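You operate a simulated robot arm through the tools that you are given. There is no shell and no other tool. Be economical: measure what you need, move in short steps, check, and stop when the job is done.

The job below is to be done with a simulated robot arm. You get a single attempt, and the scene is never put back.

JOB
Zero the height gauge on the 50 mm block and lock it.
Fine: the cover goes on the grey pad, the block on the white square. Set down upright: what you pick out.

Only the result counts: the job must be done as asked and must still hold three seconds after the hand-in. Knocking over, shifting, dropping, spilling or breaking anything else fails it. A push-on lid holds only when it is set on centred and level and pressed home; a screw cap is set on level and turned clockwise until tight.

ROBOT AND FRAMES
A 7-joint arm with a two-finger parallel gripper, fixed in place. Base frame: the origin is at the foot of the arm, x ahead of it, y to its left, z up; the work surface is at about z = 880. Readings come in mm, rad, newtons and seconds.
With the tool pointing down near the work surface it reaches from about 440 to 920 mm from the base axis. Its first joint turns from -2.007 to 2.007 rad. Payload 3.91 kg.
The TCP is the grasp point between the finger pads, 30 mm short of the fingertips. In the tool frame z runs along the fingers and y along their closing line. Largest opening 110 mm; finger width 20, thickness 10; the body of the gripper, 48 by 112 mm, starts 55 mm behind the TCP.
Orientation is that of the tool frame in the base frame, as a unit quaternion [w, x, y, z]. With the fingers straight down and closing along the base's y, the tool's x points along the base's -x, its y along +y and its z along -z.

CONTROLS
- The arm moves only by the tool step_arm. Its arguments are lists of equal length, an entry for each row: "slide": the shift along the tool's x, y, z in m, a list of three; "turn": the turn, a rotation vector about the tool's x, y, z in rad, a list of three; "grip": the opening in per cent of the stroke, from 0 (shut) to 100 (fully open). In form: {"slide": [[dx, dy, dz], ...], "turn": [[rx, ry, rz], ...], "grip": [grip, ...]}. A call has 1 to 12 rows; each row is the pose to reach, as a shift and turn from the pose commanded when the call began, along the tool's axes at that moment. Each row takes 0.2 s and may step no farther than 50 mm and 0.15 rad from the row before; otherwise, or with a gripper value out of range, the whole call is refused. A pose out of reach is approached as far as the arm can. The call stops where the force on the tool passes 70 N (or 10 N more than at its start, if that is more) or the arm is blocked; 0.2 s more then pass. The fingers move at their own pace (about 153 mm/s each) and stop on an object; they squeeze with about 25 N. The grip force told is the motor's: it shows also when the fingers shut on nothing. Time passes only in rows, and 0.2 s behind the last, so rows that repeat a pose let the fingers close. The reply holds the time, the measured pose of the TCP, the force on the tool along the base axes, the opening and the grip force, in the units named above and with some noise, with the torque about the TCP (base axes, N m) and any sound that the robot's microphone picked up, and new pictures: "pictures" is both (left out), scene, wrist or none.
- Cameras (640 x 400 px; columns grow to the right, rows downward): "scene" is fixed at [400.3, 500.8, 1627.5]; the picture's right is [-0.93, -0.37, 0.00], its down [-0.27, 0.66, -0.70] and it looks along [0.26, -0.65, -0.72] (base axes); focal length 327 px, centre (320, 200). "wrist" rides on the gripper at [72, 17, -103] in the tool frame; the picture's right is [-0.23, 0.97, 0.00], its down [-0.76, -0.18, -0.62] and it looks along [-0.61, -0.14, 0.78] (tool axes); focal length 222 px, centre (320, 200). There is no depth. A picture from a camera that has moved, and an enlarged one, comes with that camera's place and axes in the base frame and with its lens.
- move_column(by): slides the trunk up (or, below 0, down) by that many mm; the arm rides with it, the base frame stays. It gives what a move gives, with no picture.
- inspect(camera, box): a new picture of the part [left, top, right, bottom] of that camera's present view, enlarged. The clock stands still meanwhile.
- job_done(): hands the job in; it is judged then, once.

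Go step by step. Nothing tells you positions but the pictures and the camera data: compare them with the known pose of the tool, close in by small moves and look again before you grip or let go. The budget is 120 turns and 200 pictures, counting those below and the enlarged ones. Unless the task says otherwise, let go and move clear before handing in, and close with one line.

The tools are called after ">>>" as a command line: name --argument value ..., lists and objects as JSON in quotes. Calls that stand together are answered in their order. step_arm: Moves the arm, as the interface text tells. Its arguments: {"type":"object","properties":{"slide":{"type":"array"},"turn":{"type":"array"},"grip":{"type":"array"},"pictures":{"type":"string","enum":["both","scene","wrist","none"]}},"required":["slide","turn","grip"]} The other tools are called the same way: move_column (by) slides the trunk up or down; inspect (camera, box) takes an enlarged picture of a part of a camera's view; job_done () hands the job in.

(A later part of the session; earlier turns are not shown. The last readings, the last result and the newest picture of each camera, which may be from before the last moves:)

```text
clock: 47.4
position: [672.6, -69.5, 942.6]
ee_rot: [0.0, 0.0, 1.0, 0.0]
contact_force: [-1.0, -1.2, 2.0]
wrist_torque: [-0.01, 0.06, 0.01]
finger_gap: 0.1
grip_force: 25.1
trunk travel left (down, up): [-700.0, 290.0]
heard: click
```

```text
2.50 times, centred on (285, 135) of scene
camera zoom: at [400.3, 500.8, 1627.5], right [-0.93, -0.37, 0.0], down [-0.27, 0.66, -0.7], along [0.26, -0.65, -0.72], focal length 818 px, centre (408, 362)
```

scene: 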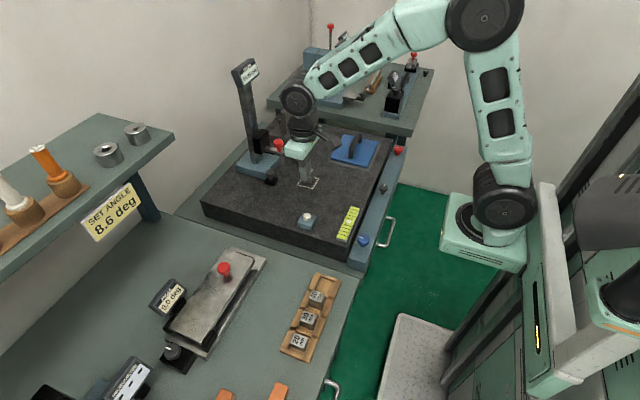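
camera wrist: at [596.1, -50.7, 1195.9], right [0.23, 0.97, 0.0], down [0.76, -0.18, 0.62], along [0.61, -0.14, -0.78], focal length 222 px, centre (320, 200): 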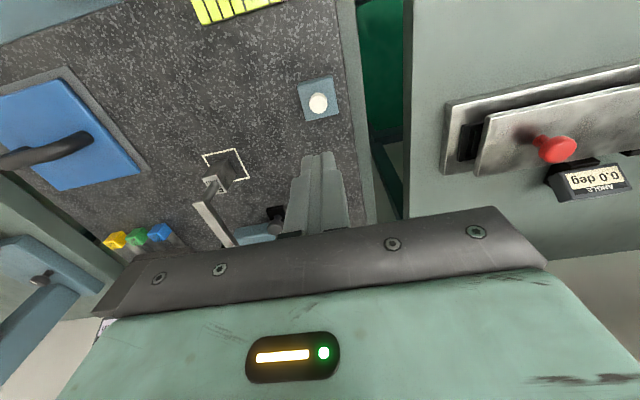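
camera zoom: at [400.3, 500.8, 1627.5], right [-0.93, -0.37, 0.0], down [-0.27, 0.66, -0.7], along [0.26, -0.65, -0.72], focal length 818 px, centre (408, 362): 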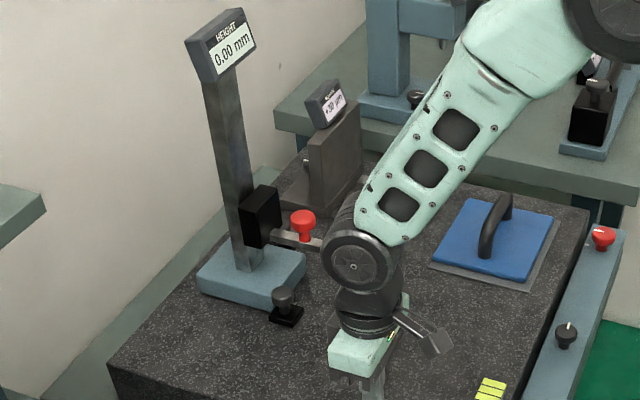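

>>> step_arm --slide '[[0, 0, -0.04], [0, 0, -0.08], [0, -0.02, -0.12], [-0.015, -0.05, -0.145], [-0.035, -0.09, -0.157], [-0.055, -0.133, -0.157], [-0.075, -0.176, -0.157], [-0.1, -0.215, -0.157], [-0.13, -0.25, -0.157], [-0.13, -0.26, -0.157]]' --turn '[[0, 0, 0], [0, 0, 0], [0, 0, 0], [0, 0, 0], [0, 0, 0], [0, 0, 0], [0, 0, 0], [0, 0, 0], [0, 0, 0], [0, 0, 0]]' --grip '[0, 0, 0, 30, 60, 60, 60, 60, 60, 60]'

>>> inspect --camera "scene" --box '[220, 55, 350, 215]'

```text
clock: 49.5
position: [801.1, -329.4, 1097.9]
ee_rot: [0.0, 0.0, 1.0, 0.0]
contact_force: [-0.1, 0.1, 0.5]
wrist_torque: [-0.01, 0.03, -0.02]
finger_gap: 66.0
grip_force: 0.0
trunk travel left (down, up): [-700.0, 290.0]
camera wrist: at [728.1, -312.7, 1201.7], right [0.23, 0.97, 0.0], down [0.76, -0.18, 0.62], along [0.61, -0.14, -0.78], focal length 222 px, centre (320, 200)
```

scene: 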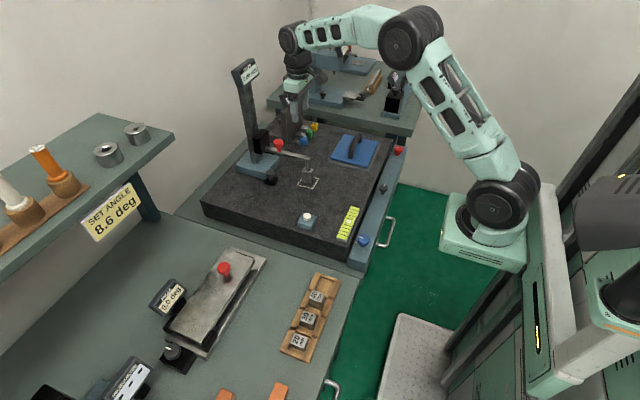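
wrist: 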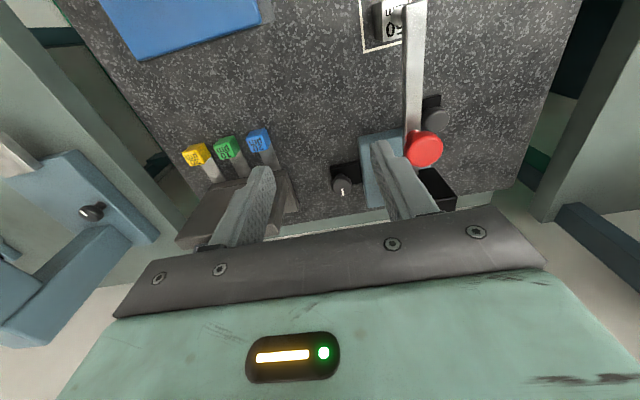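

```text
2.50 times, centred on (285, 135) of scene
camera zoom: at [400.3, 500.8, 1627.5], right [-0.93, -0.37, 0.0], down [-0.27, 0.66, -0.7], along [0.26, -0.65, -0.72], focal length 818 px, centre (408, 362)
```

zoom: 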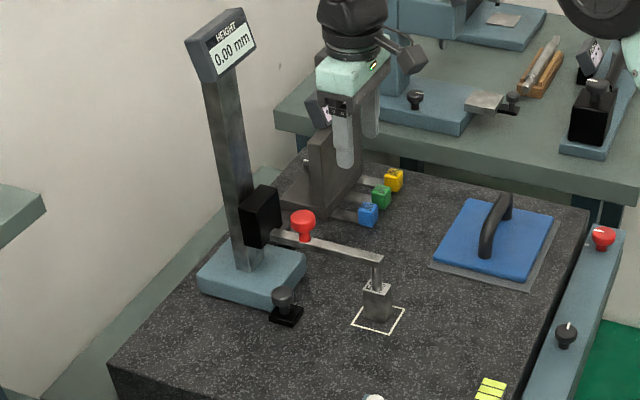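

Lock knob confirmed at about (932,-325). Taking a close look at its pointer.

>>> inspect --camera "wrist" --box '[310, 140, 380, 220]'

```text
5.00 times, centred on (345, 180) of wrist
camera zoom: at [728.1, -312.7, 1201.7], right [0.23, 0.97, 0.0], down [0.76, -0.18, 0.62], along [0.61, -0.14, -0.78], focal length 1111 px, centre (195, 300)
```

zoom: 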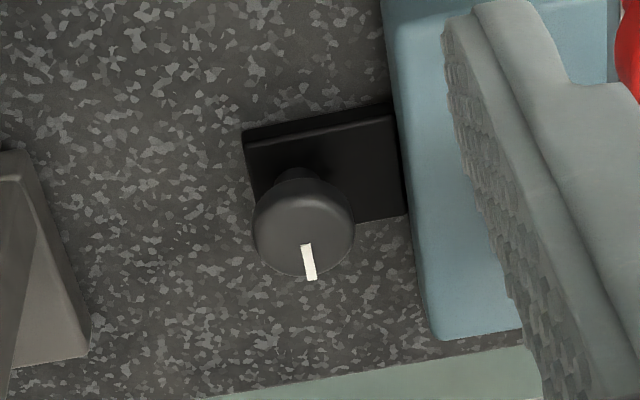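

The pointer sits towards +x. I'll test reach: go out towards x=932 at z≈1010 with the fingers well above the knob.

>>> step_arm --slide '[[-0.04, -0.003, 0.02], [-0.08, -0.003, 0.03], [-0.11, -0.003, 0.03], [-0.131, -0.003, 0.03]]' --turn '[[0, 0, 0], [0, 0, 0], [0, 0, 0], [0, 0, 0]]' --grip '[60, 60, 60, 60]'

>>> inspect --camera "scene" --box '[220, 55, 350, 215]'

```text
clock: 50.5
position: [897.2, -325.7, 1067.7]
ee_rot: [-0.001, -0.001, 1.0, 0.0]
contact_force: [-0.1, -0.4, -0.5]
wrist_torque: [-0.01, 0.03, 0.0]
finger_gap: 65.8
grip_force: 0.0
out of reach, approached as far as the arm can: row 3, 4
trunk travel left (down, up): [-700.0, 290.0]
camera wrist: at [825.3, -309.1, 1171.2], right [0.23, 0.97, 0.0], down [0.76, -0.18, 0.62], along [0.61, -0.14, -0.78], focal length 222 px, centre (320, 200)
```

scene: 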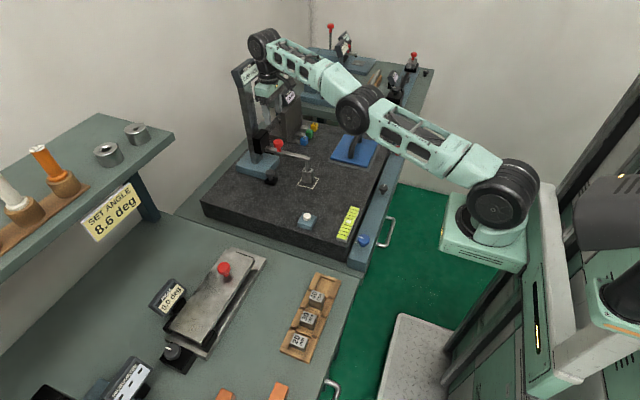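
wrist: 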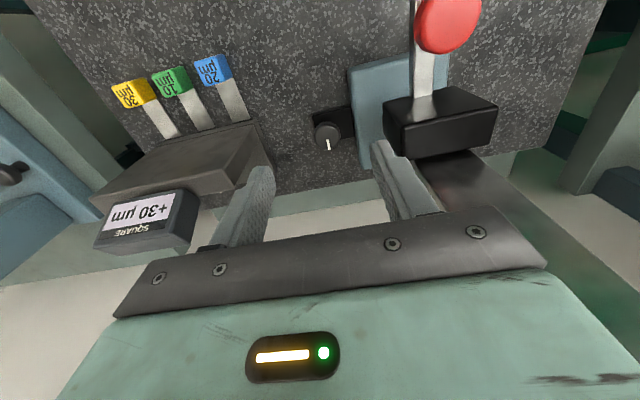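

```text
2.50 times, centred on (285, 135) of scene
camera zoom: at [400.3, 500.8, 1627.5], right [-0.93, -0.37, 0.0], down [-0.27, 0.66, -0.7], along [0.26, -0.65, -0.72], focal length 818 px, centre (408, 362)
```

zoom: 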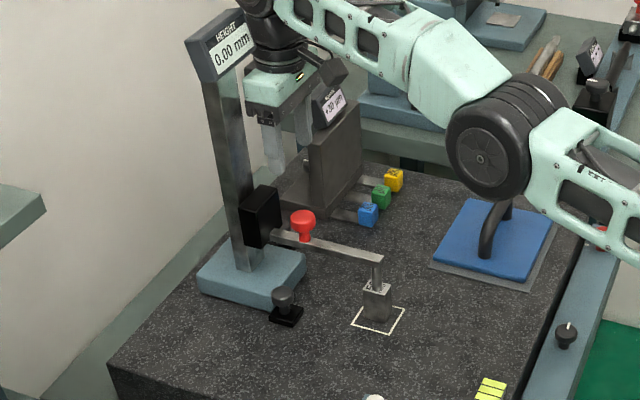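

Vertical reach ends at x≈897, so I'll need a forward lean. Looking closely at the clearance between the knob and the carriage box.

>>> inspect --camera "wrist" --box '[260, 50, 520, 220]'

>>> inspect --camera "wrist" --box '[290, 80, 390, 180]'

```text
2.35 times, centred on (390, 135) of wrist
camera zoom: at [825.3, -309.1, 1171.2], right [0.23, 0.97, 0.0], down [0.76, -0.18, 0.62], along [0.61, -0.14, -0.78], focal length 523 px, centre (155, 353)
```

zoom: 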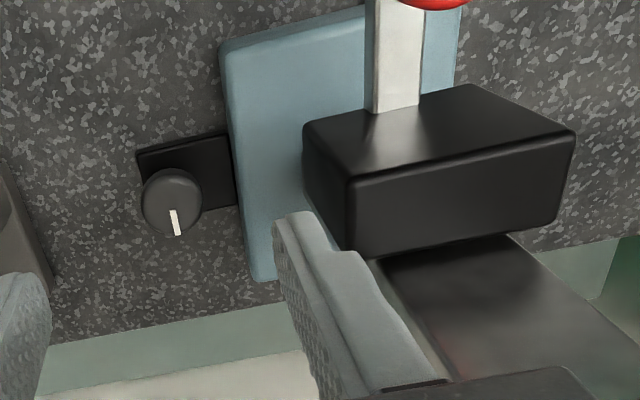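

```text
4.00 times, centred on (340, 130) of wrist
camera zoom: at [825.3, -309.1, 1171.2], right [0.23, 0.97, 0.0], down [0.76, -0.18, 0.62], along [0.61, -0.14, -0.78], focal length 888 px, centre (240, 480)
```

zoom: 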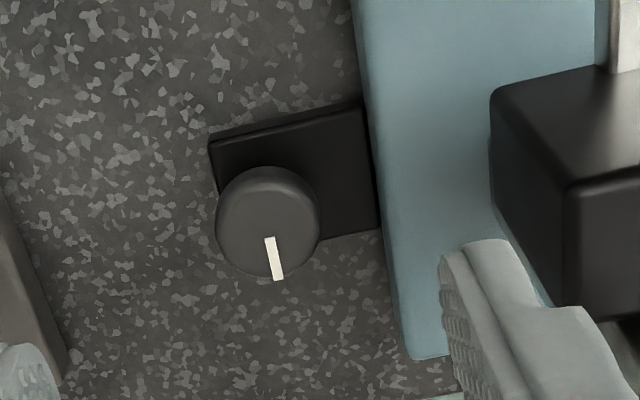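

Before committing to the awkward marked knob, I'll compare with knobs on the other instruments to judge which one is a lock.

>>> inspect --camera "scene" --box '[130, 260, 280, 400]'

>>> inspect --camera "scene" --box '[300, 20, 440, 130]'

>>> inspect --camera "scene" --box '[250, 160, 290, 195]'

```text
2.86 times, centred on (205, 330) of scene
camera zoom: at [400.3, 500.8, 1627.5], right [-0.93, -0.37, 0.0], down [-0.27, 0.66, -0.7], along [0.26, -0.65, -0.72], focal length 935 px, centre (649, -171)
```

zoom: 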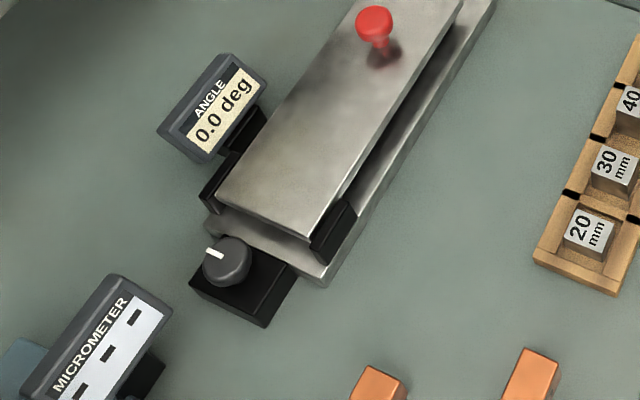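

```text
3.64 times, centred on (370, 75) of scene
camera zoom: at [400.3, 500.8, 1627.5], right [-0.93, -0.37, 0.0], down [-0.27, 0.66, -0.7], along [0.26, -0.65, -0.72], focal length 1190 px, centre (138, 654)
```

zoom: 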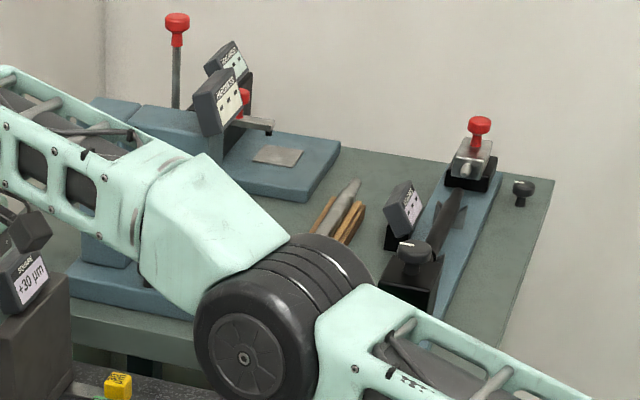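

```text
11.43 times, centred on (270, 178) of scene
camera zoom: at [400.3, 500.8, 1627.5], right [-0.93, -0.37, 0.0], down [-0.27, 0.66, -0.7], along [0.26, -0.65, -0.72], focal length 3740 px, centre (891, 457)
```

zoom: 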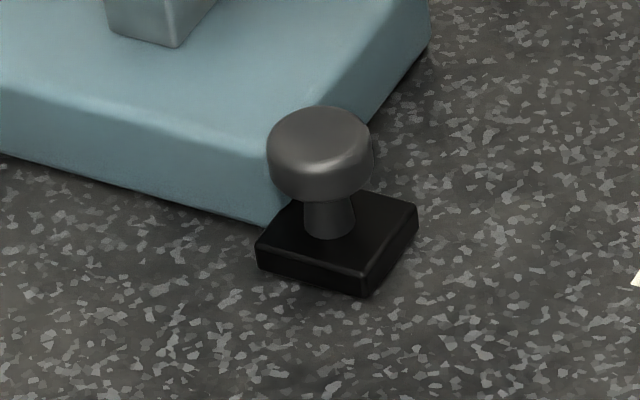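

Conventions suggest the marked knobs are rotary locks (as on the sine plate), and the plain one is just a push handle. I'll back off slightly to re-establish a reachable pose and tilt the hand (back towards -x and away from the carriage box).

>>> step_arm --slide '[[0.02, -0.005, -0.005], [0.035, -0.01, -0.01], [0.04, -0.015, -0.015], [0.04, -0.02, -0.02]]' --turn '[[-0.05, -0.06, 0], [-0.1, -0.12, 0], [-0.15, -0.19, 0], [-0.2, -0.25, 0]]' --grip '[60, 50, 42, 42]'

```text
clock: 51.5
position: [909.8, -365.8, 1101.9]
ee_rot: [0.123, -0.001, 0.987, 0.1]
contact_force: [0.9, 0.2, -0.8]
wrist_torque: [-0.01, 0.01, 0.02]
finger_gap: 46.3
grip_force: 0.0
out of reach, approached as far as the arm can: row 1, 2, 3, 4
trunk travel left (down, up): [-700.0, 290.0]
camera wrist: at [813.6, -367.8, 1186.1], right [0.19, 0.95, 0.25], down [0.59, -0.32, 0.74], along [0.78, 0.0, -0.62], focal length 222 px, centre (320, 200)
```

scene: 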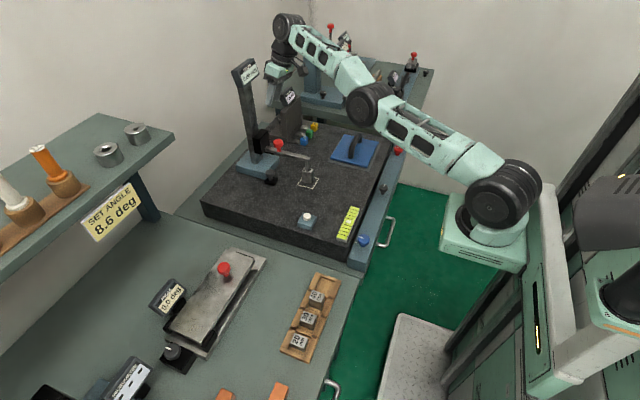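
wrist: 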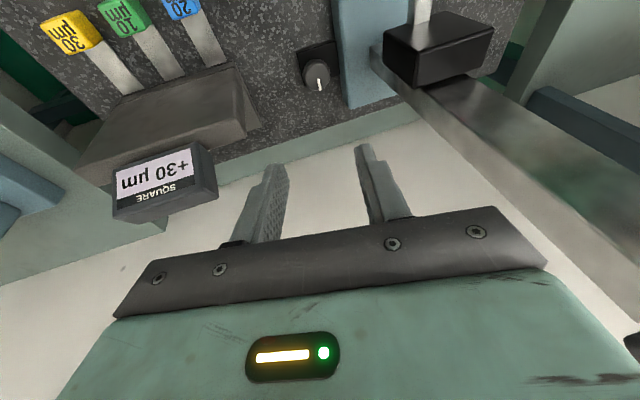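

Retreating to a comfortably reachable pose with this tilt.

>>> step_arm --slide '[[0.02, 0.0, 0.01], [0.04, 0.0, 0.025], [0.0525, -0.0025, 0.0365]]' --turn '[[0, 0, 0], [0, 0, 0], [0, 0, 0]]' --grip '[42, 42, 42]'

```text
clock: 52.4
position: [911.3, -376.9, 1070.5]
ee_rot: [0.125, -0.001, 0.987, 0.099]
contact_force: [-0.7, 0.0, 0.5]
wrist_torque: [-0.02, -0.02, 0.02]
finger_gap: 46.1
grip_force: 0.0
out of reach, approached as far as the arm can: row 1, 2, 3
trunk travel left (down, up): [-700.0, 290.0]
camera wrist: at [815.9, -379.8, 1154.5], right [0.2, 0.95, 0.25], down [0.59, -0.32, 0.74], along [0.78, 0.0, -0.62], focal length 222 px, centre (320, 200)
```

scene: 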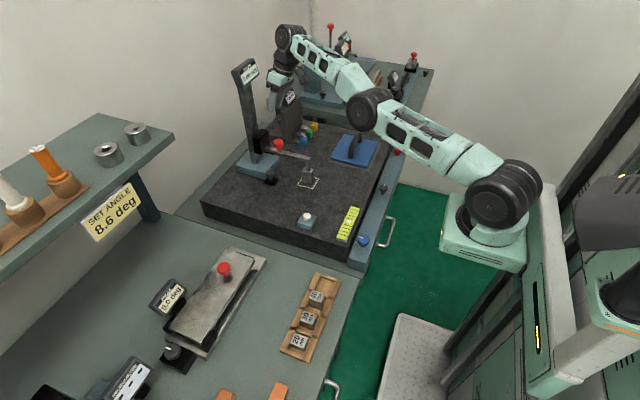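
wrist: 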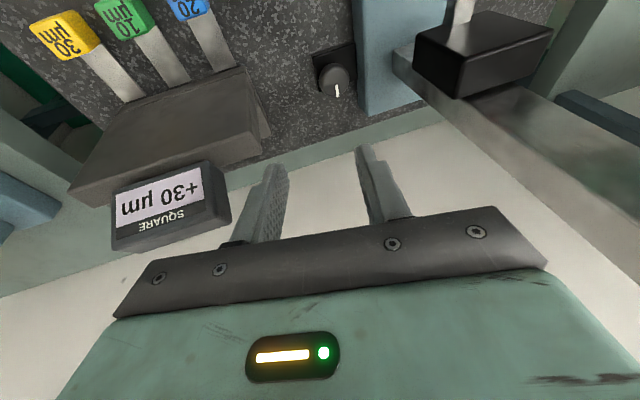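

The arm is at its stretch limit and drifting towards the square gauge, so I'll back out: rise, un-tilt and retreat towards the base.

>>> step_arm --slide '[[0.015, 0.007, -0.015], [0.03, 0.014, -0.03], [0.045, 0.021, -0.045], [0.055, 0.029, -0.058]]' --turn '[[0.05, 0.06, 0], [0.1, 0.12, 0], [0.15, 0.19, 0], [0.2, 0.25, 0]]' --grip '[42, 42, 42, 42]' --pictures "scene"

```text
clock: 53.4
position: [865.6, -368.4, 1123.1]
ee_rot: [-0.001, -0.001, 1.0, 0.0]
contact_force: [-0.4, 0.7, 0.3]
wrist_torque: [0.01, -0.04, 0.02]
finger_gap: 46.2
grip_force: 0.1
out of reach, approached as far as the arm can: row 1, 2, 3, 4
trunk travel left (down, up): [-700.0, 290.0]
```

scene: 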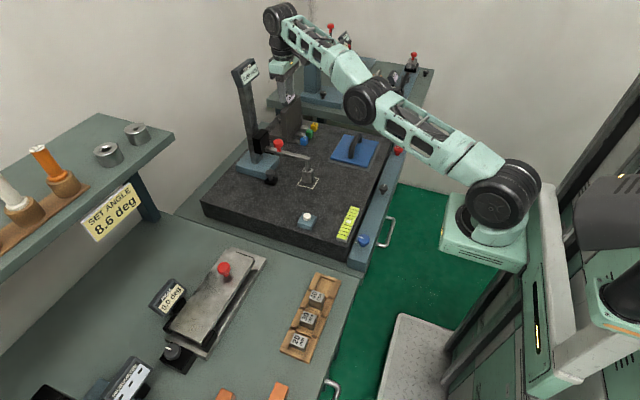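

>>> step_arm --slide '[[0.03, 0, 0], [0.06, 0, 0], [0.09, 0, 0]]' --turn '[[0, 0, 0], [0, 0, 0], [0, 0, 0]]' --grip '[42, 42, 42]' --pictures "scene"

```text
clock: 54.1
position: [845.5, -396.9, 1145.8]
ee_rot: [-0.001, -0.001, 1.0, 0.001]
contact_force: [0.3, 0.7, 0.2]
wrist_torque: [-0.03, 0.03, -0.02]
finger_gap: 46.3
grip_force: 0.1
out of reach, approached as far as the arm can: row 1, 2, 3
trunk travel left (down, up): [-700.0, 290.0]
```

scene: 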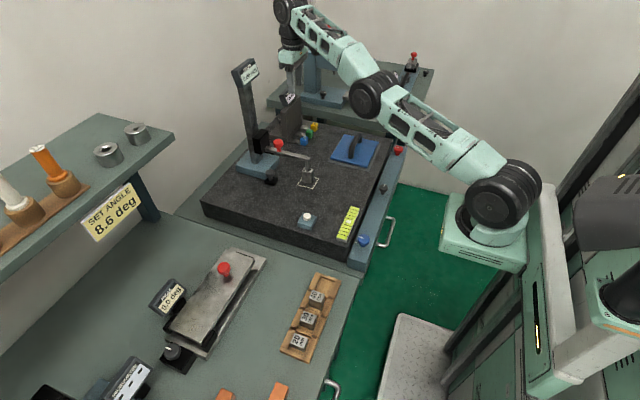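

The arm seems caught at its straight-elbow limit. I'll hold the same target several rows to see whether it converges.

>>> step_arm --slide '[[0, 0.02, 0], [0, 0.04, 0], [0, 0.05, 0.0], [0, 0.05, 0], [0, 0.05, 0], [0, 0.05, 0]]' --turn '[[0, 0, 0], [0, 0, 0], [0, 0, 0], [0, 0, 0], [0, 0, 0], [0, 0, 0]]' --grip '[42, 42, 42, 42, 42, 42]' --pictures "scene"

```text
clock: 55.5
position: [862.3, -352.9, 1151.7]
ee_rot: [-0.001, -0.001, 1.0, 0.0]
contact_force: [-0.1, 0.3, -0.8]
wrist_torque: [0.0, 0.0, 0.03]
finger_gap: 46.1
grip_force: 0.1
out of reach, approached as far as the arm can: row 1, 2, 3, 4, 5, 6
trunk travel left (down, up): [-700.0, 290.0]
```

scene: 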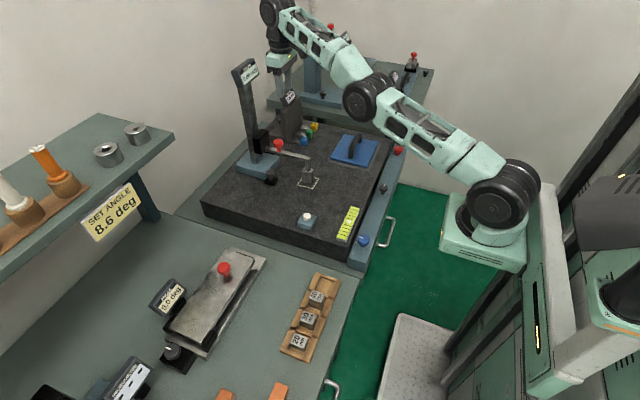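

The elbow has sagged just past straight. I'll stretch outward and upward a little, then pull in, to let it bend back the right way.

>>> step_arm --slide '[[-0.03, -0.01, -0.03], [-0.06, -0.02, -0.06], [-0.09, -0.03, -0.08], [-0.12, -0.04, -0.1], [-0.12, -0.04, -0.1]]' --turn '[[0, 0, 0], [0, 0, 0], [0, 0, 0], [0, 0, 0], [0, 0, 0]]' --grip '[42, 42, 42, 42, 42]' --pictures "scene"

```text
clock: 56.8
position: [858.6, -347.9, 1174.6]
ee_rot: [0.0, 0.0, 1.0, 0.001]
contact_force: [-0.4, 0.0, -0.3]
wrist_torque: [0.0, -0.03, 0.02]
finger_gap: 46.0
grip_force: 0.2
out of reach, approached as far as the arm can: row 1, 2, 3, 4, 5
trunk travel left (down, up): [-700.0, 290.0]
```

scene: 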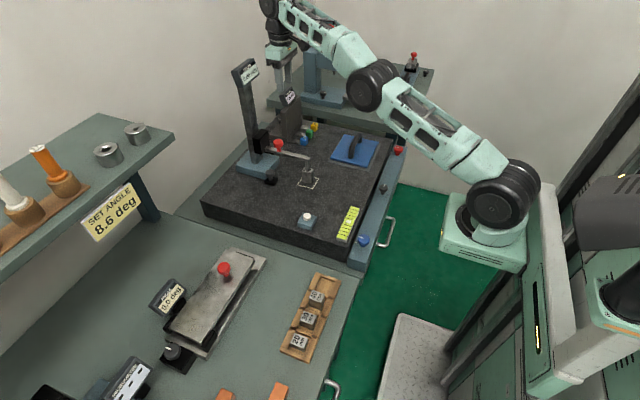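

Arm is now straight. Pulling in substantially.

>>> step_arm --slide '[[0.045, 0.015, 0], [0.09, 0.03, 0], [0.135, 0.045, 0], [0.18, 0.06, 0], [0.225, 0.075, 0], [0.27, 0.09, 0]]' --turn '[[0, 0, 0], [0, 0, 0], [0, 0, 0], [0, 0, 0], [0, 0, 0], [0, 0, 0]]' --grip '[42, 42, 42, 42, 42, 42]' --pictures "scene"

```text
clock: 58.1
position: [834.4, -342.4, 1223.4]
ee_rot: [0.0, 0.0, 1.0, -0.001]
contact_force: [-0.4, -0.3, 0.2]
wrist_torque: [-0.01, 0.02, -0.02]
finger_gap: 46.2
grip_force: 0.0
out of reach, approached as far as the arm can: row 1, 2, 3, 4, 5, 6
trunk travel left (down, up): [-700.0, 290.0]
```

scene: 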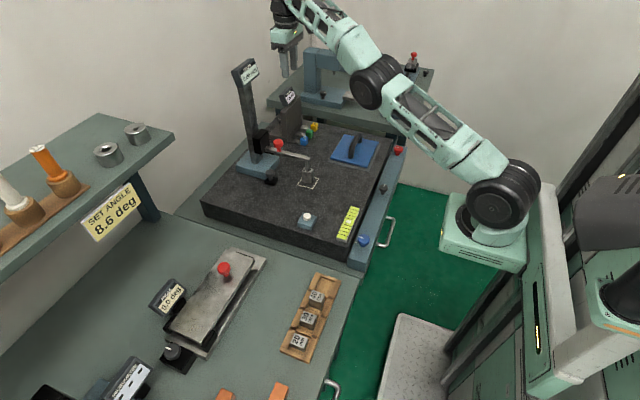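

The commanded pose has run far inside while the elbow is held straight. I'll command well outside/up to re-straighten strongly, then come in gradually.

>>> step_arm --slide '[[-0.045, -0.017, -0.012], [-0.09, -0.034, -0.024], [-0.135, -0.051, -0.036], [-0.18, -0.068, -0.048], [-0.225, -0.085, -0.06], [-0.27, -0.102, -0.072], [-0.315, -0.119, -0.084], [-0.36, -0.136, -0.096], [-0.4, -0.155, -0.108], [-0.44, -0.17, -0.12], [-0.44, -0.17, -0.12]]' --turn '[[0, 0, 0], [0, 0, 0], [0, 0, 0], [0, 0, 0], [0, 0, 0], [0, 0, 0], [0, 0, 0], [0, 0, 0], [0, 0, 0], [0, 0, 0], [0, 0, 0]]' --grip '[42, 42, 42, 42, 42, 42, 42, 42, 42, 42, 42]' --pictures "scene"

```text
clock: 60.5
position: [845.1, -331.7, 1216.7]
ee_rot: [0.001, -0.001, 1.0, 0.0]
contact_force: [0.2, -0.1, -0.1]
wrist_torque: [0.01, -0.02, -0.02]
finger_gap: 46.3
grip_force: 0.0
out of reach, approached as far as the arm can: row 1, 2, 3, 4, 5, 6, 7, 8, 9, 10, 11
trunk travel left (down, up): [-700.0, 290.0]
```

scene: 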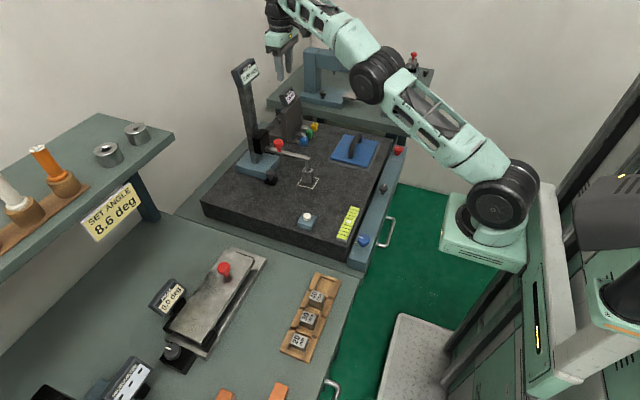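

The elbow now appears above the line (bent up). Coming in gradually.

>>> step_arm --slide '[[0.04, 0.012, 0.015], [0.08, 0.025, 0.03], [0.12, 0.037, 0.045], [0.16, 0.05, 0.06], [0.2, 0.06, 0.075], [0.2, 0.06, 0.075]]' --turn '[[0, 0, 0], [0, 0, 0], [0, 0, 0], [0, 0, 0], [0, 0, 0], [0, 0, 0]]' --grip '[42, 42, 42, 42, 42, 42]' --pictures "scene"

```text
clock: 62.0
position: [657.8, -271.9, 1123.6]
ee_rot: [0.0, -0.001, 1.0, -0.001]
contact_force: [0.7, 0.0, 0.8]
wrist_torque: [0.03, 0.05, 0.02]
finger_gap: 46.3
grip_force: 0.0
trunk travel left (down, up): [-700.0, 290.0]
```

scene: 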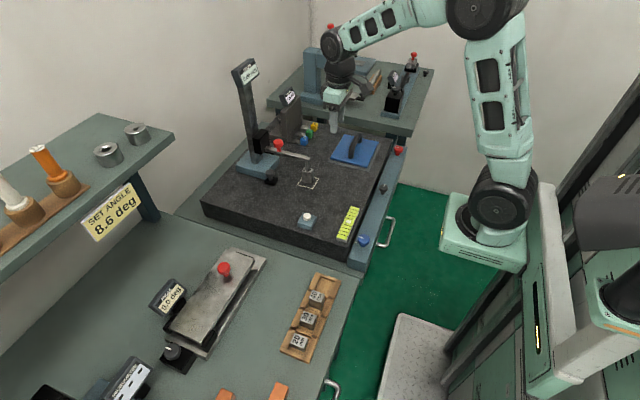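

Recovered with the elbow up. I'll avoid unreachable targets from now on. Moving to a tilted staging pose.

>>> step_arm --slide '[[-0.028, -0.013, 0.01], [-0.056, -0.027, 0.025], [-0.085, -0.04, 0.04], [-0.113, -0.054, 0.06], [-0.142, -0.068, 0.084]]' --turn '[[-0.04, -0.05, 0], [-0.08, -0.1, 0], [-0.12, -0.15, 0], [-0.16, -0.2, 0], [-0.2, -0.25, 0]]' --grip '[42, 42, 42, 42, 42]'

```text
clock: 63.1
position: [801.9, -342.6, 1040.5]
ee_rot: [0.125, 0.0, 0.987, 0.1]
contact_force: [0.2, -0.1, 0.7]
wrist_torque: [-0.02, -0.01, 0.0]
finger_gap: 46.2
grip_force: 0.0
trunk travel left (down, up): [-700.0, 290.0]
camera wrist: at [704.8, -345.5, 1123.6], right [0.19, 0.95, 0.25], down [0.59, -0.31, 0.75], along [0.79, 0.0, -0.62], focal length 222 px, centre (320, 200)
```

scene: 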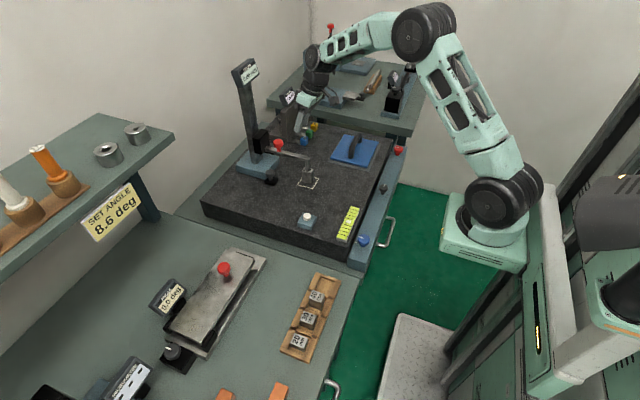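
wrist: 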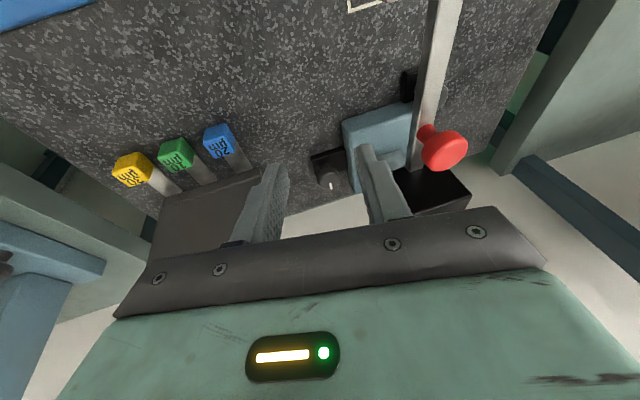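

Knob triangulates to about (919,-322, top ~925). Moving to a staging pose 60 mm back along the tool axis.

>>> step_arm --slide '[[-0.025, -0.001, 0.01], [-0.05, -0.002, 0.025], [-0.07, -0.003, 0.045], [-0.083, -0.003, 0.068]]' --turn '[[0.02, 0, 0], [0.05, 0, 0], [0.05, 0, 0], [0.05, 0, 0]]' --grip '[42, 42, 42, 42]'

>>> inspect --camera "wrist" --box '[200, 60, 480, 230]'

>>> inspect --camera "scene" --box '[220, 55, 350, 215]'

```text
clock: 64.2
position: [899.3, -333.5, 993.6]
ee_rot: [0.124, 0.002, 0.989, 0.075]
contact_force: [-0.5, -0.7, 1.0]
wrist_torque: [0.01, -0.01, -0.02]
finger_gap: 46.3
grip_force: 0.2
trunk travel left (down, up): [-700.0, 290.0]
camera wrist: at [803.7, -330.3, 1077.2], right [0.21, 0.96, 0.2], down [0.59, -0.29, 0.76], along [0.78, -0.04, -0.62], focal length 222 px, centre (320, 200)
```

scene: 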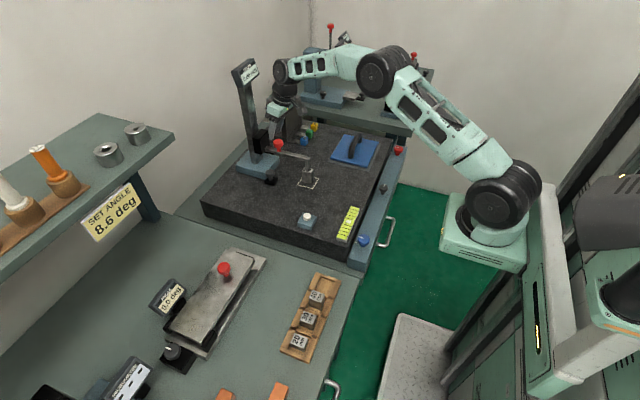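
wrist: 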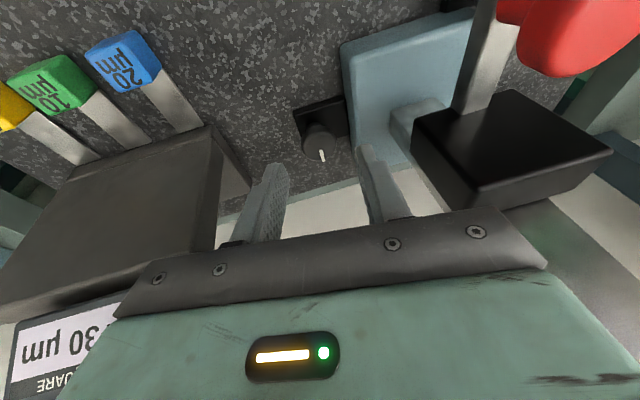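

```text
2.29 times, centred on (340, 145) of wrist
camera zoom: at [803.7, -330.3, 1077.2], right [0.21, 0.96, 0.2], down [0.59, -0.29, 0.76], along [0.78, -0.04, -0.62], focal length 508 px, centre (274, 326)
```

zoom: 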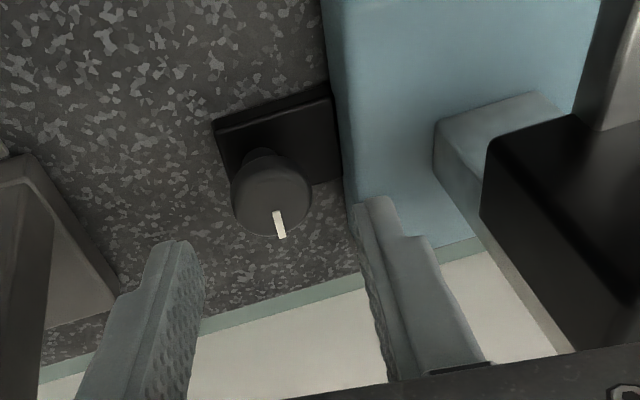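

```text
2.50 times, centred on (285, 135) of scene
camera zoom: at [400.3, 500.8, 1627.5], right [-0.93, -0.37, 0.0], down [-0.27, 0.66, -0.7], along [0.26, -0.65, -0.72], focal length 818 px, centre (408, 362)
```

zoom: 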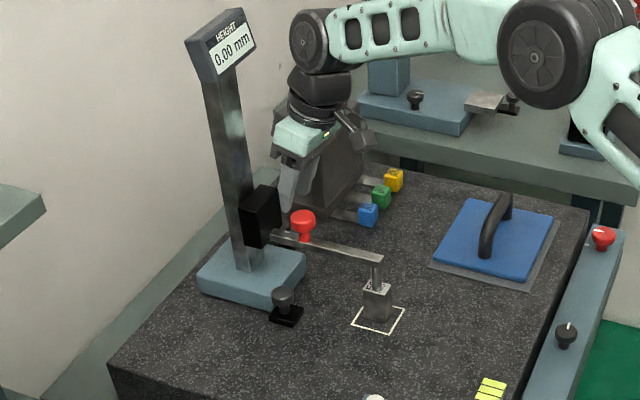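

Axis lines up within 2 mm. Descending along the tool axis in two stages.

>>> step_arm --slide '[[-0.002, -0.002, 0.015], [-0.002, -0.002, 0.03], [-0.002, -0.002, 0.04]]' --turn '[[0, 0, 0], [0, 0, 0], [0, 0, 0]]' --grip '[42, 42, 42]'

>>> inspect --camera "wrist" --box '[200, 60, 480, 230]'

```text
clock: 65.0
position: [911.1, -330.4, 954.0]
ee_rot: [0.125, 0.004, 0.989, 0.075]
contact_force: [0.9, -0.5, -0.2]
wrist_torque: [0.0, 0.0, -0.04]
finger_gap: 46.3
grip_force: 0.1
trunk travel left (down, up): [-700.0, 290.0]
camera wrist: at [815.1, -327.7, 1038.3], right [0.21, 0.96, 0.2], down [0.59, -0.29, 0.76], along [0.78, -0.04, -0.62], focal length 222 px, centre (320, 200)
```

scene: 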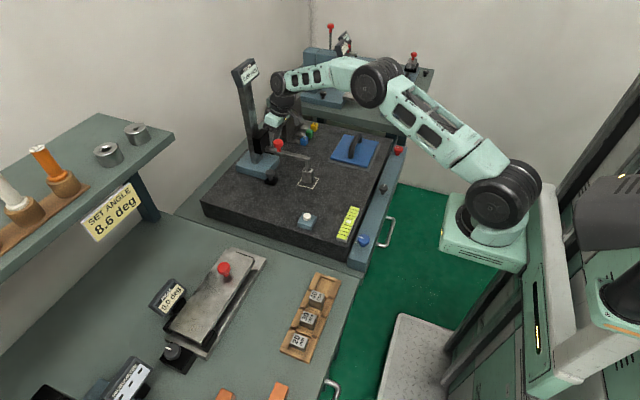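
wrist: 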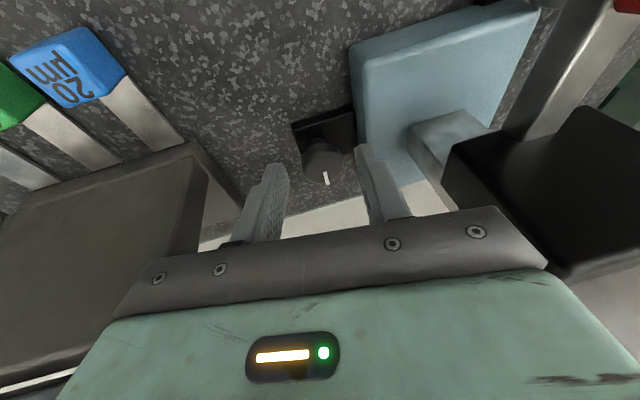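

```text
2.29 times, centred on (340, 145) of wrist
camera zoom: at [815.1, -327.7, 1038.3], right [0.21, 0.96, 0.2], down [0.59, -0.29, 0.76], along [0.78, -0.04, -0.62], focal length 508 px, centre (274, 326)
```

zoom: 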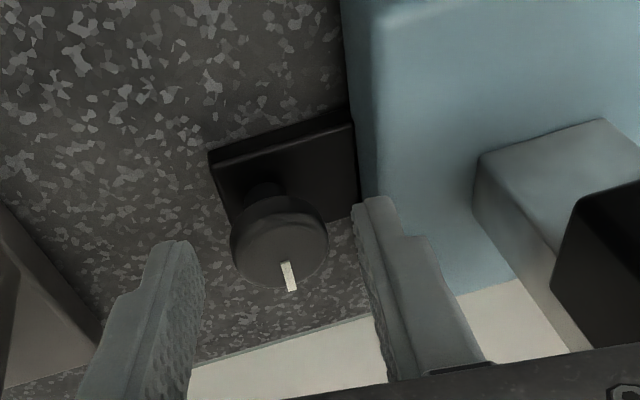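

Aligned on the knob. Final 16 mm, then close.

>>> step_arm --slide '[[0, 0, 0.008], [0, 0, 0.016], [0, 0, 0.016], [0, 0, 0.016], [0, 0, 0.016]]' --turn '[[0, 0, 0], [0, 0, 0], [0, 0, 0], [0, 0, 0], [0, 0, 0]]' --grip '[42, 42, 20, 0, 0]'

>>> inspect --camera "wrist" --box '[200, 60, 480, 230]'

>>> inspect --camera "scene" --box '[220, 55, 350, 215]'

```text
clock: 66.2
position: [915.0, -329.5, 939.1]
ee_rot: [0.125, 0.002, 0.989, 0.076]
contact_force: [-2.5, -0.1, -1.3]
wrist_torque: [0.12, 0.07, -0.01]
finger_gap: 30.9
grip_force: 45.0
trunk travel left (down, up): [-700.0, 290.0]
camera wrist: at [819.4, -326.0, 1022.4], right [0.21, 0.96, 0.2], down [0.59, -0.29, 0.76], along [0.78, -0.04, -0.62], focal length 222 px, centre (320, 200)
```

scene: 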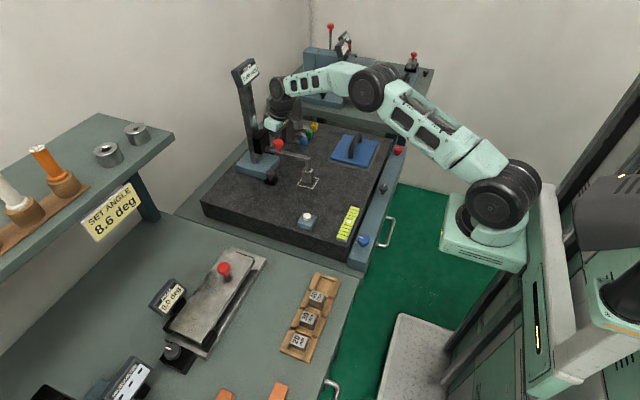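
wrist: 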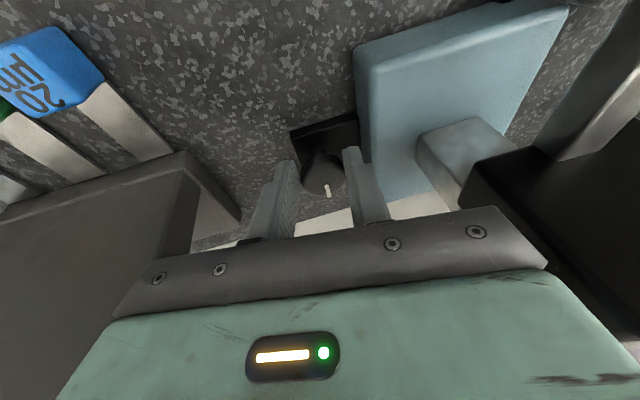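

```text
2.29 times, centred on (340, 145) of wrist
camera zoom: at [819.4, -326.0, 1022.4], right [0.21, 0.96, 0.2], down [0.59, -0.29, 0.76], along [0.78, -0.04, -0.62], focal length 508 px, centre (274, 326)
```

zoom: 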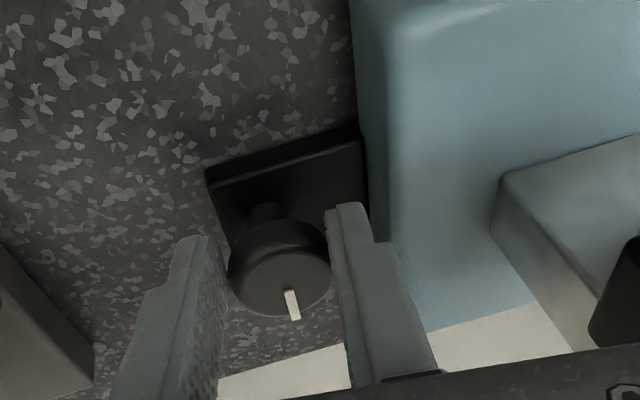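

```text
2.50 times, centred on (285, 135) of scene
camera zoom: at [400.3, 500.8, 1627.5], right [-0.93, -0.37, 0.0], down [-0.27, 0.66, -0.7], along [0.26, -0.65, -0.72], focal length 818 px, centre (408, 362)
```

zoom: 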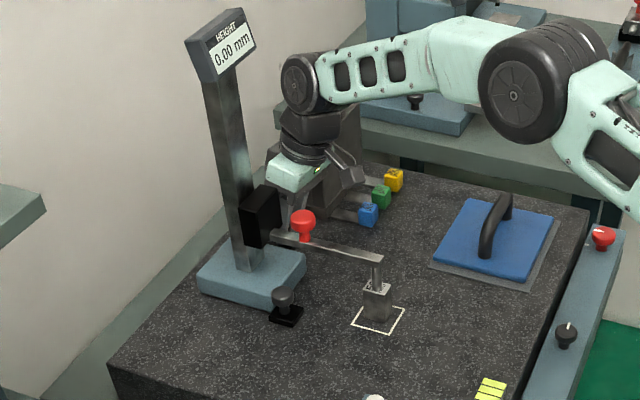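

The knob is gripped (30.9 mm) with low forces. Turning clockwise (seen from above) a first 0.3 rad.

>>> step_arm --slide '[[0, 0, 0], [0, 0, 0], [0, 0, 0], [0, 0, 0]]' --turn '[[0, 0, 0.08], [0, 0, 0.16], [0, 0, 0.24], [0, 0, 0.32]]' --grip '[0, 0, 0, 0]'

>>> inspect --camera "wrist" --box '[200, 60, 480, 230]'

>>> inspect --camera "scene" --box '[220, 55, 350, 215]'

```text
clock: 67.2
position: [915.4, -326.6, 939.9]
ee_rot: [0.111, 0.161, 0.976, 0.094]
contact_force: [0.3, 8.3, -1.3]
wrist_torque: [-0.36, -0.75, 0.13]
finger_gap: 31.4
grip_force: 45.1
trunk travel left (down, up): [-700.0, 290.0]
camera wrist: at [828.0, -302.3, 1028.5], right [0.49, 0.83, 0.26], down [0.5, -0.51, 0.7], along [0.71, -0.22, -0.67], focal length 222 px, centre (320, 200)
```

scene: 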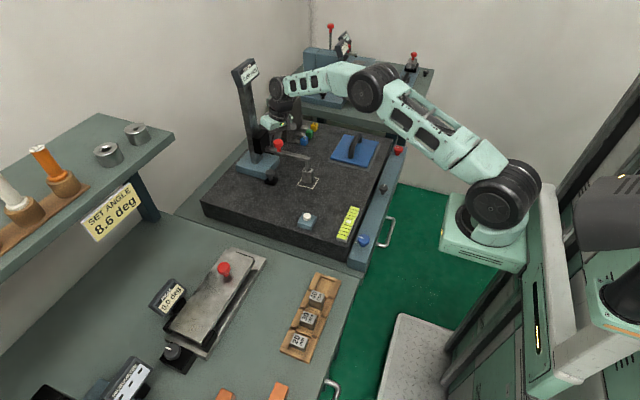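
wrist: 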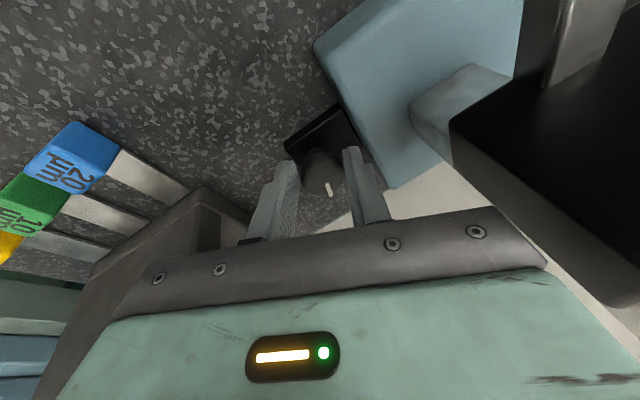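

```text
2.29 times, centred on (340, 145) of wrist
camera zoom: at [828.0, -302.3, 1028.5], right [0.49, 0.83, 0.26], down [0.5, -0.51, 0.7], along [0.71, -0.22, -0.67], focal length 508 px, centre (274, 326)
```

zoom: 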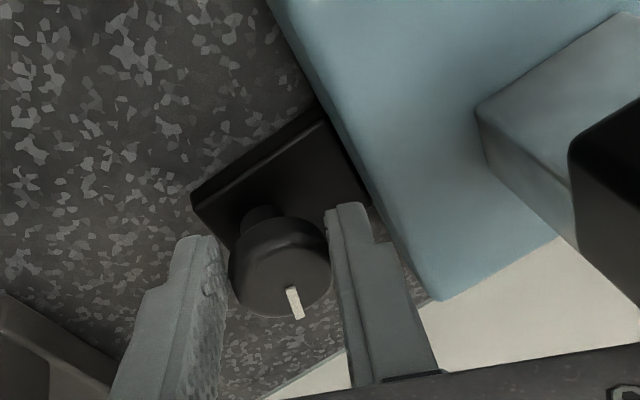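

```text
2.50 times, centred on (285, 135) of scene
camera zoom: at [400.3, 500.8, 1627.5], right [-0.93, -0.37, 0.0], down [-0.27, 0.66, -0.7], along [0.26, -0.65, -0.72], focal length 818 px, centre (408, 362)
```

zoom: 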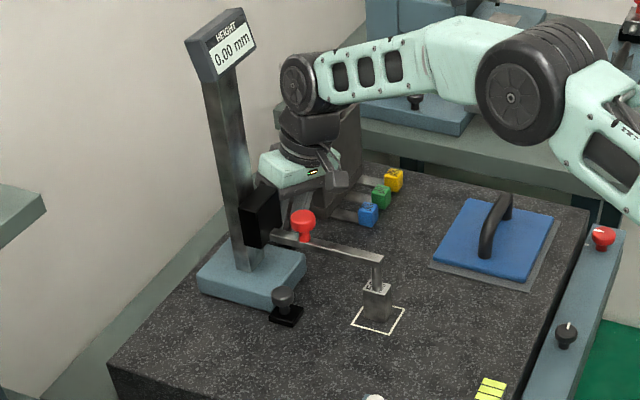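

The knob turns with the gripper. Continuing another 0.2 rad, minding clearance.

>>> step_arm --slide '[[0, 0, 0], [0, 0, 0], [0, 0, 0]]' --turn '[[0, 0, 0.07], [0, 0, 0.14], [0, 0, 0.2]]' --grip '[0, 0, 0]' --pictures "none"

>>> inspect --camera "wrist" --box '[200, 60, 480, 230]'

>>> inspect --camera "scene" --box '[220, 55, 350, 215]'

```text
clock: 68.0
position: [916.0, -325.2, 940.5]
ee_rot: [0.101, 0.257, 0.955, 0.105]
contact_force: [8.2, 19.0, 0.3]
wrist_torque: [-0.17, -0.91, 0.26]
finger_gap: 31.2
grip_force: 44.6
trunk travel left (down, up): [-700.0, 290.0]
```

```text
2.29 times, centred on (340, 145) of wrist
camera zoom: at [836.9, -289.4, 1032.9], right [0.65, 0.71, 0.28], down [0.41, -0.63, 0.66], along [0.64, -0.31, -0.7], focal length 508 px, centre (274, 326)
```

zoom: 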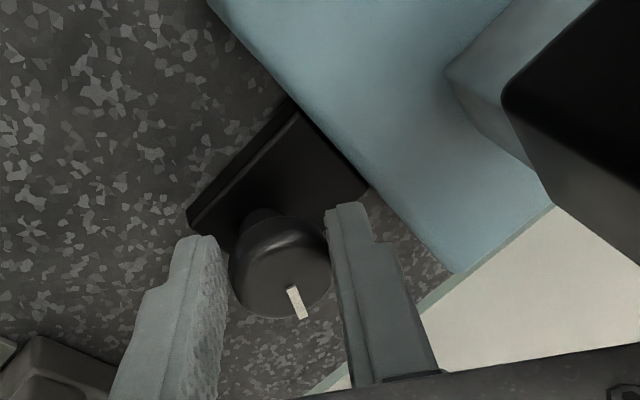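

```text
2.50 times, centred on (285, 135) of scene
camera zoom: at [400.3, 500.8, 1627.5], right [-0.93, -0.37, 0.0], down [-0.27, 0.66, -0.7], along [0.26, -0.65, -0.72], focal length 818 px, centre (408, 362)
```

zoom: 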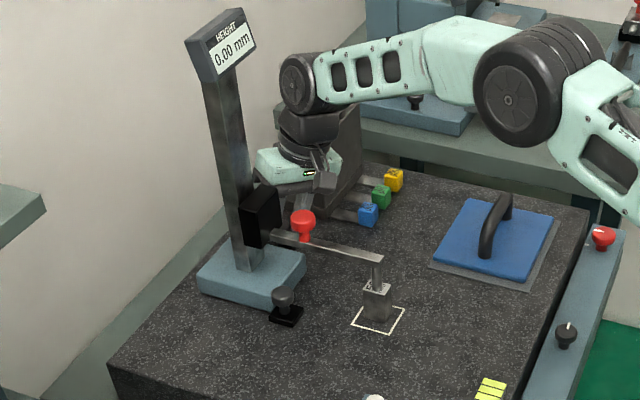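

Knob is now turned ~30° with moderate side load. Releasing, turning the hand back 0.6 rad, then looking at the pointer.

>>> step_arm --slide '[[0, 0, 0], [0, 0, 0], [0, 0, 0], [0, 0, 0], [0, 0, 0], [0, 0, 0], [0, 0, 0]]' --turn '[[0, 0, 0], [0, 0, 0], [0, 0, -0.12], [0, 0, -0.24], [0, 0, -0.36], [0, 0, -0.48], [0, 0, -0.58]]' --grip '[38, 38, 38, 38, 38, 38, 38]' --pictures "none"

>>> inspect --camera "wrist" --box '[200, 60, 480, 230]'

>>> inspect --camera "scene" --box '[220, 55, 350, 215]'

```text
clock: 69.5
position: [914.9, -327.3, 938.1]
ee_rot: [0.126, -0.028, 0.989, 0.071]
contact_force: [0.5, 0.3, 0.3]
wrist_torque: [0.01, -0.03, -0.01]
finger_gap: 41.8
grip_force: 0.1
trunk travel left (down, up): [-700.0, 290.0]
```

```text
2.29 times, centred on (340, 145) of wrist
camera zoom: at [818.3, -330.1, 1022.0], right [0.15, 0.97, 0.19], down [0.6, -0.24, 0.77], along [0.79, 0.0, -0.61], focal length 508 px, centre (274, 326)
```

zoom: 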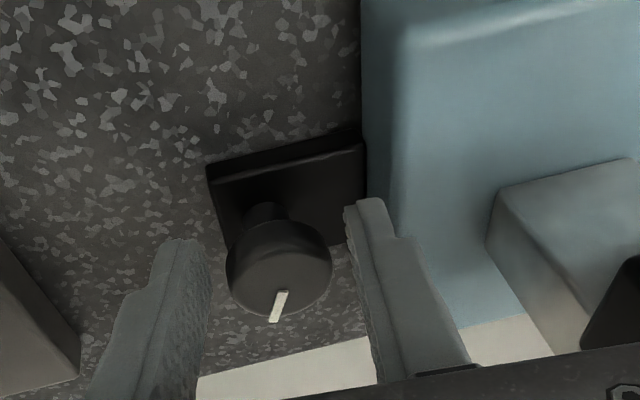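

```text
2.50 times, centred on (285, 135) of scene
camera zoom: at [400.3, 500.8, 1627.5], right [-0.93, -0.37, 0.0], down [-0.27, 0.66, -0.7], along [0.26, -0.65, -0.72], focal length 818 px, centre (408, 362)
```

zoom: 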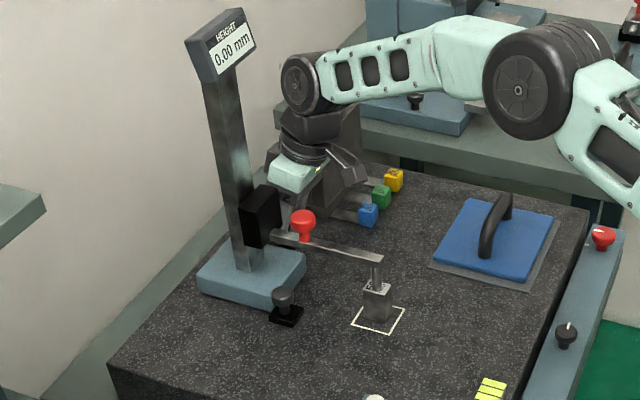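

The pointer stayed about 30° clockwise from its start. Second stroke: grip and turn 0.52 rad.

>>> step_arm --slide '[[0, 0, 0], [0, 0, 0], [0, 0, 0], [0, 0, 0], [0, 0, 0], [0, 0, 0], [0, 0, 0]]' --turn '[[0, 0, 0], [0, 0, 0], [0, 0, 0], [0, 0, 0.14], [0, 0, 0.28], [0, 0, 0.42], [0, 0, 0.55]]' --grip '[0, 0, 0, 0, 0, 0, 0]' --pictures "none"

>>> inspect --camera "wrist" --box '[200, 60, 480, 230]'

```text
clock: 71.2
position: [916.0, -324.5, 940.0]
ee_rot: [0.103, 0.243, 0.959, 0.104]
contact_force: [2.9, 13.5, -2.2]
wrist_torque: [-0.32, -1.15, 0.21]
finger_gap: 31.4
grip_force: 45.2
trunk travel left (down, up): [-700.0, 290.0]
```

```text
2.29 times, centred on (340, 145) of wrist
camera zoom: at [835.2, -291.0, 1032.5], right [0.63, 0.73, 0.28], down [0.42, -0.62, 0.66], along [0.65, -0.3, -0.7], focal length 508 px, centre (274, 326)
```

zoom: 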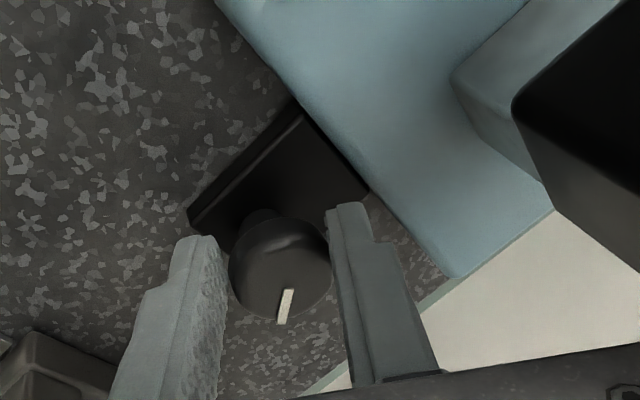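

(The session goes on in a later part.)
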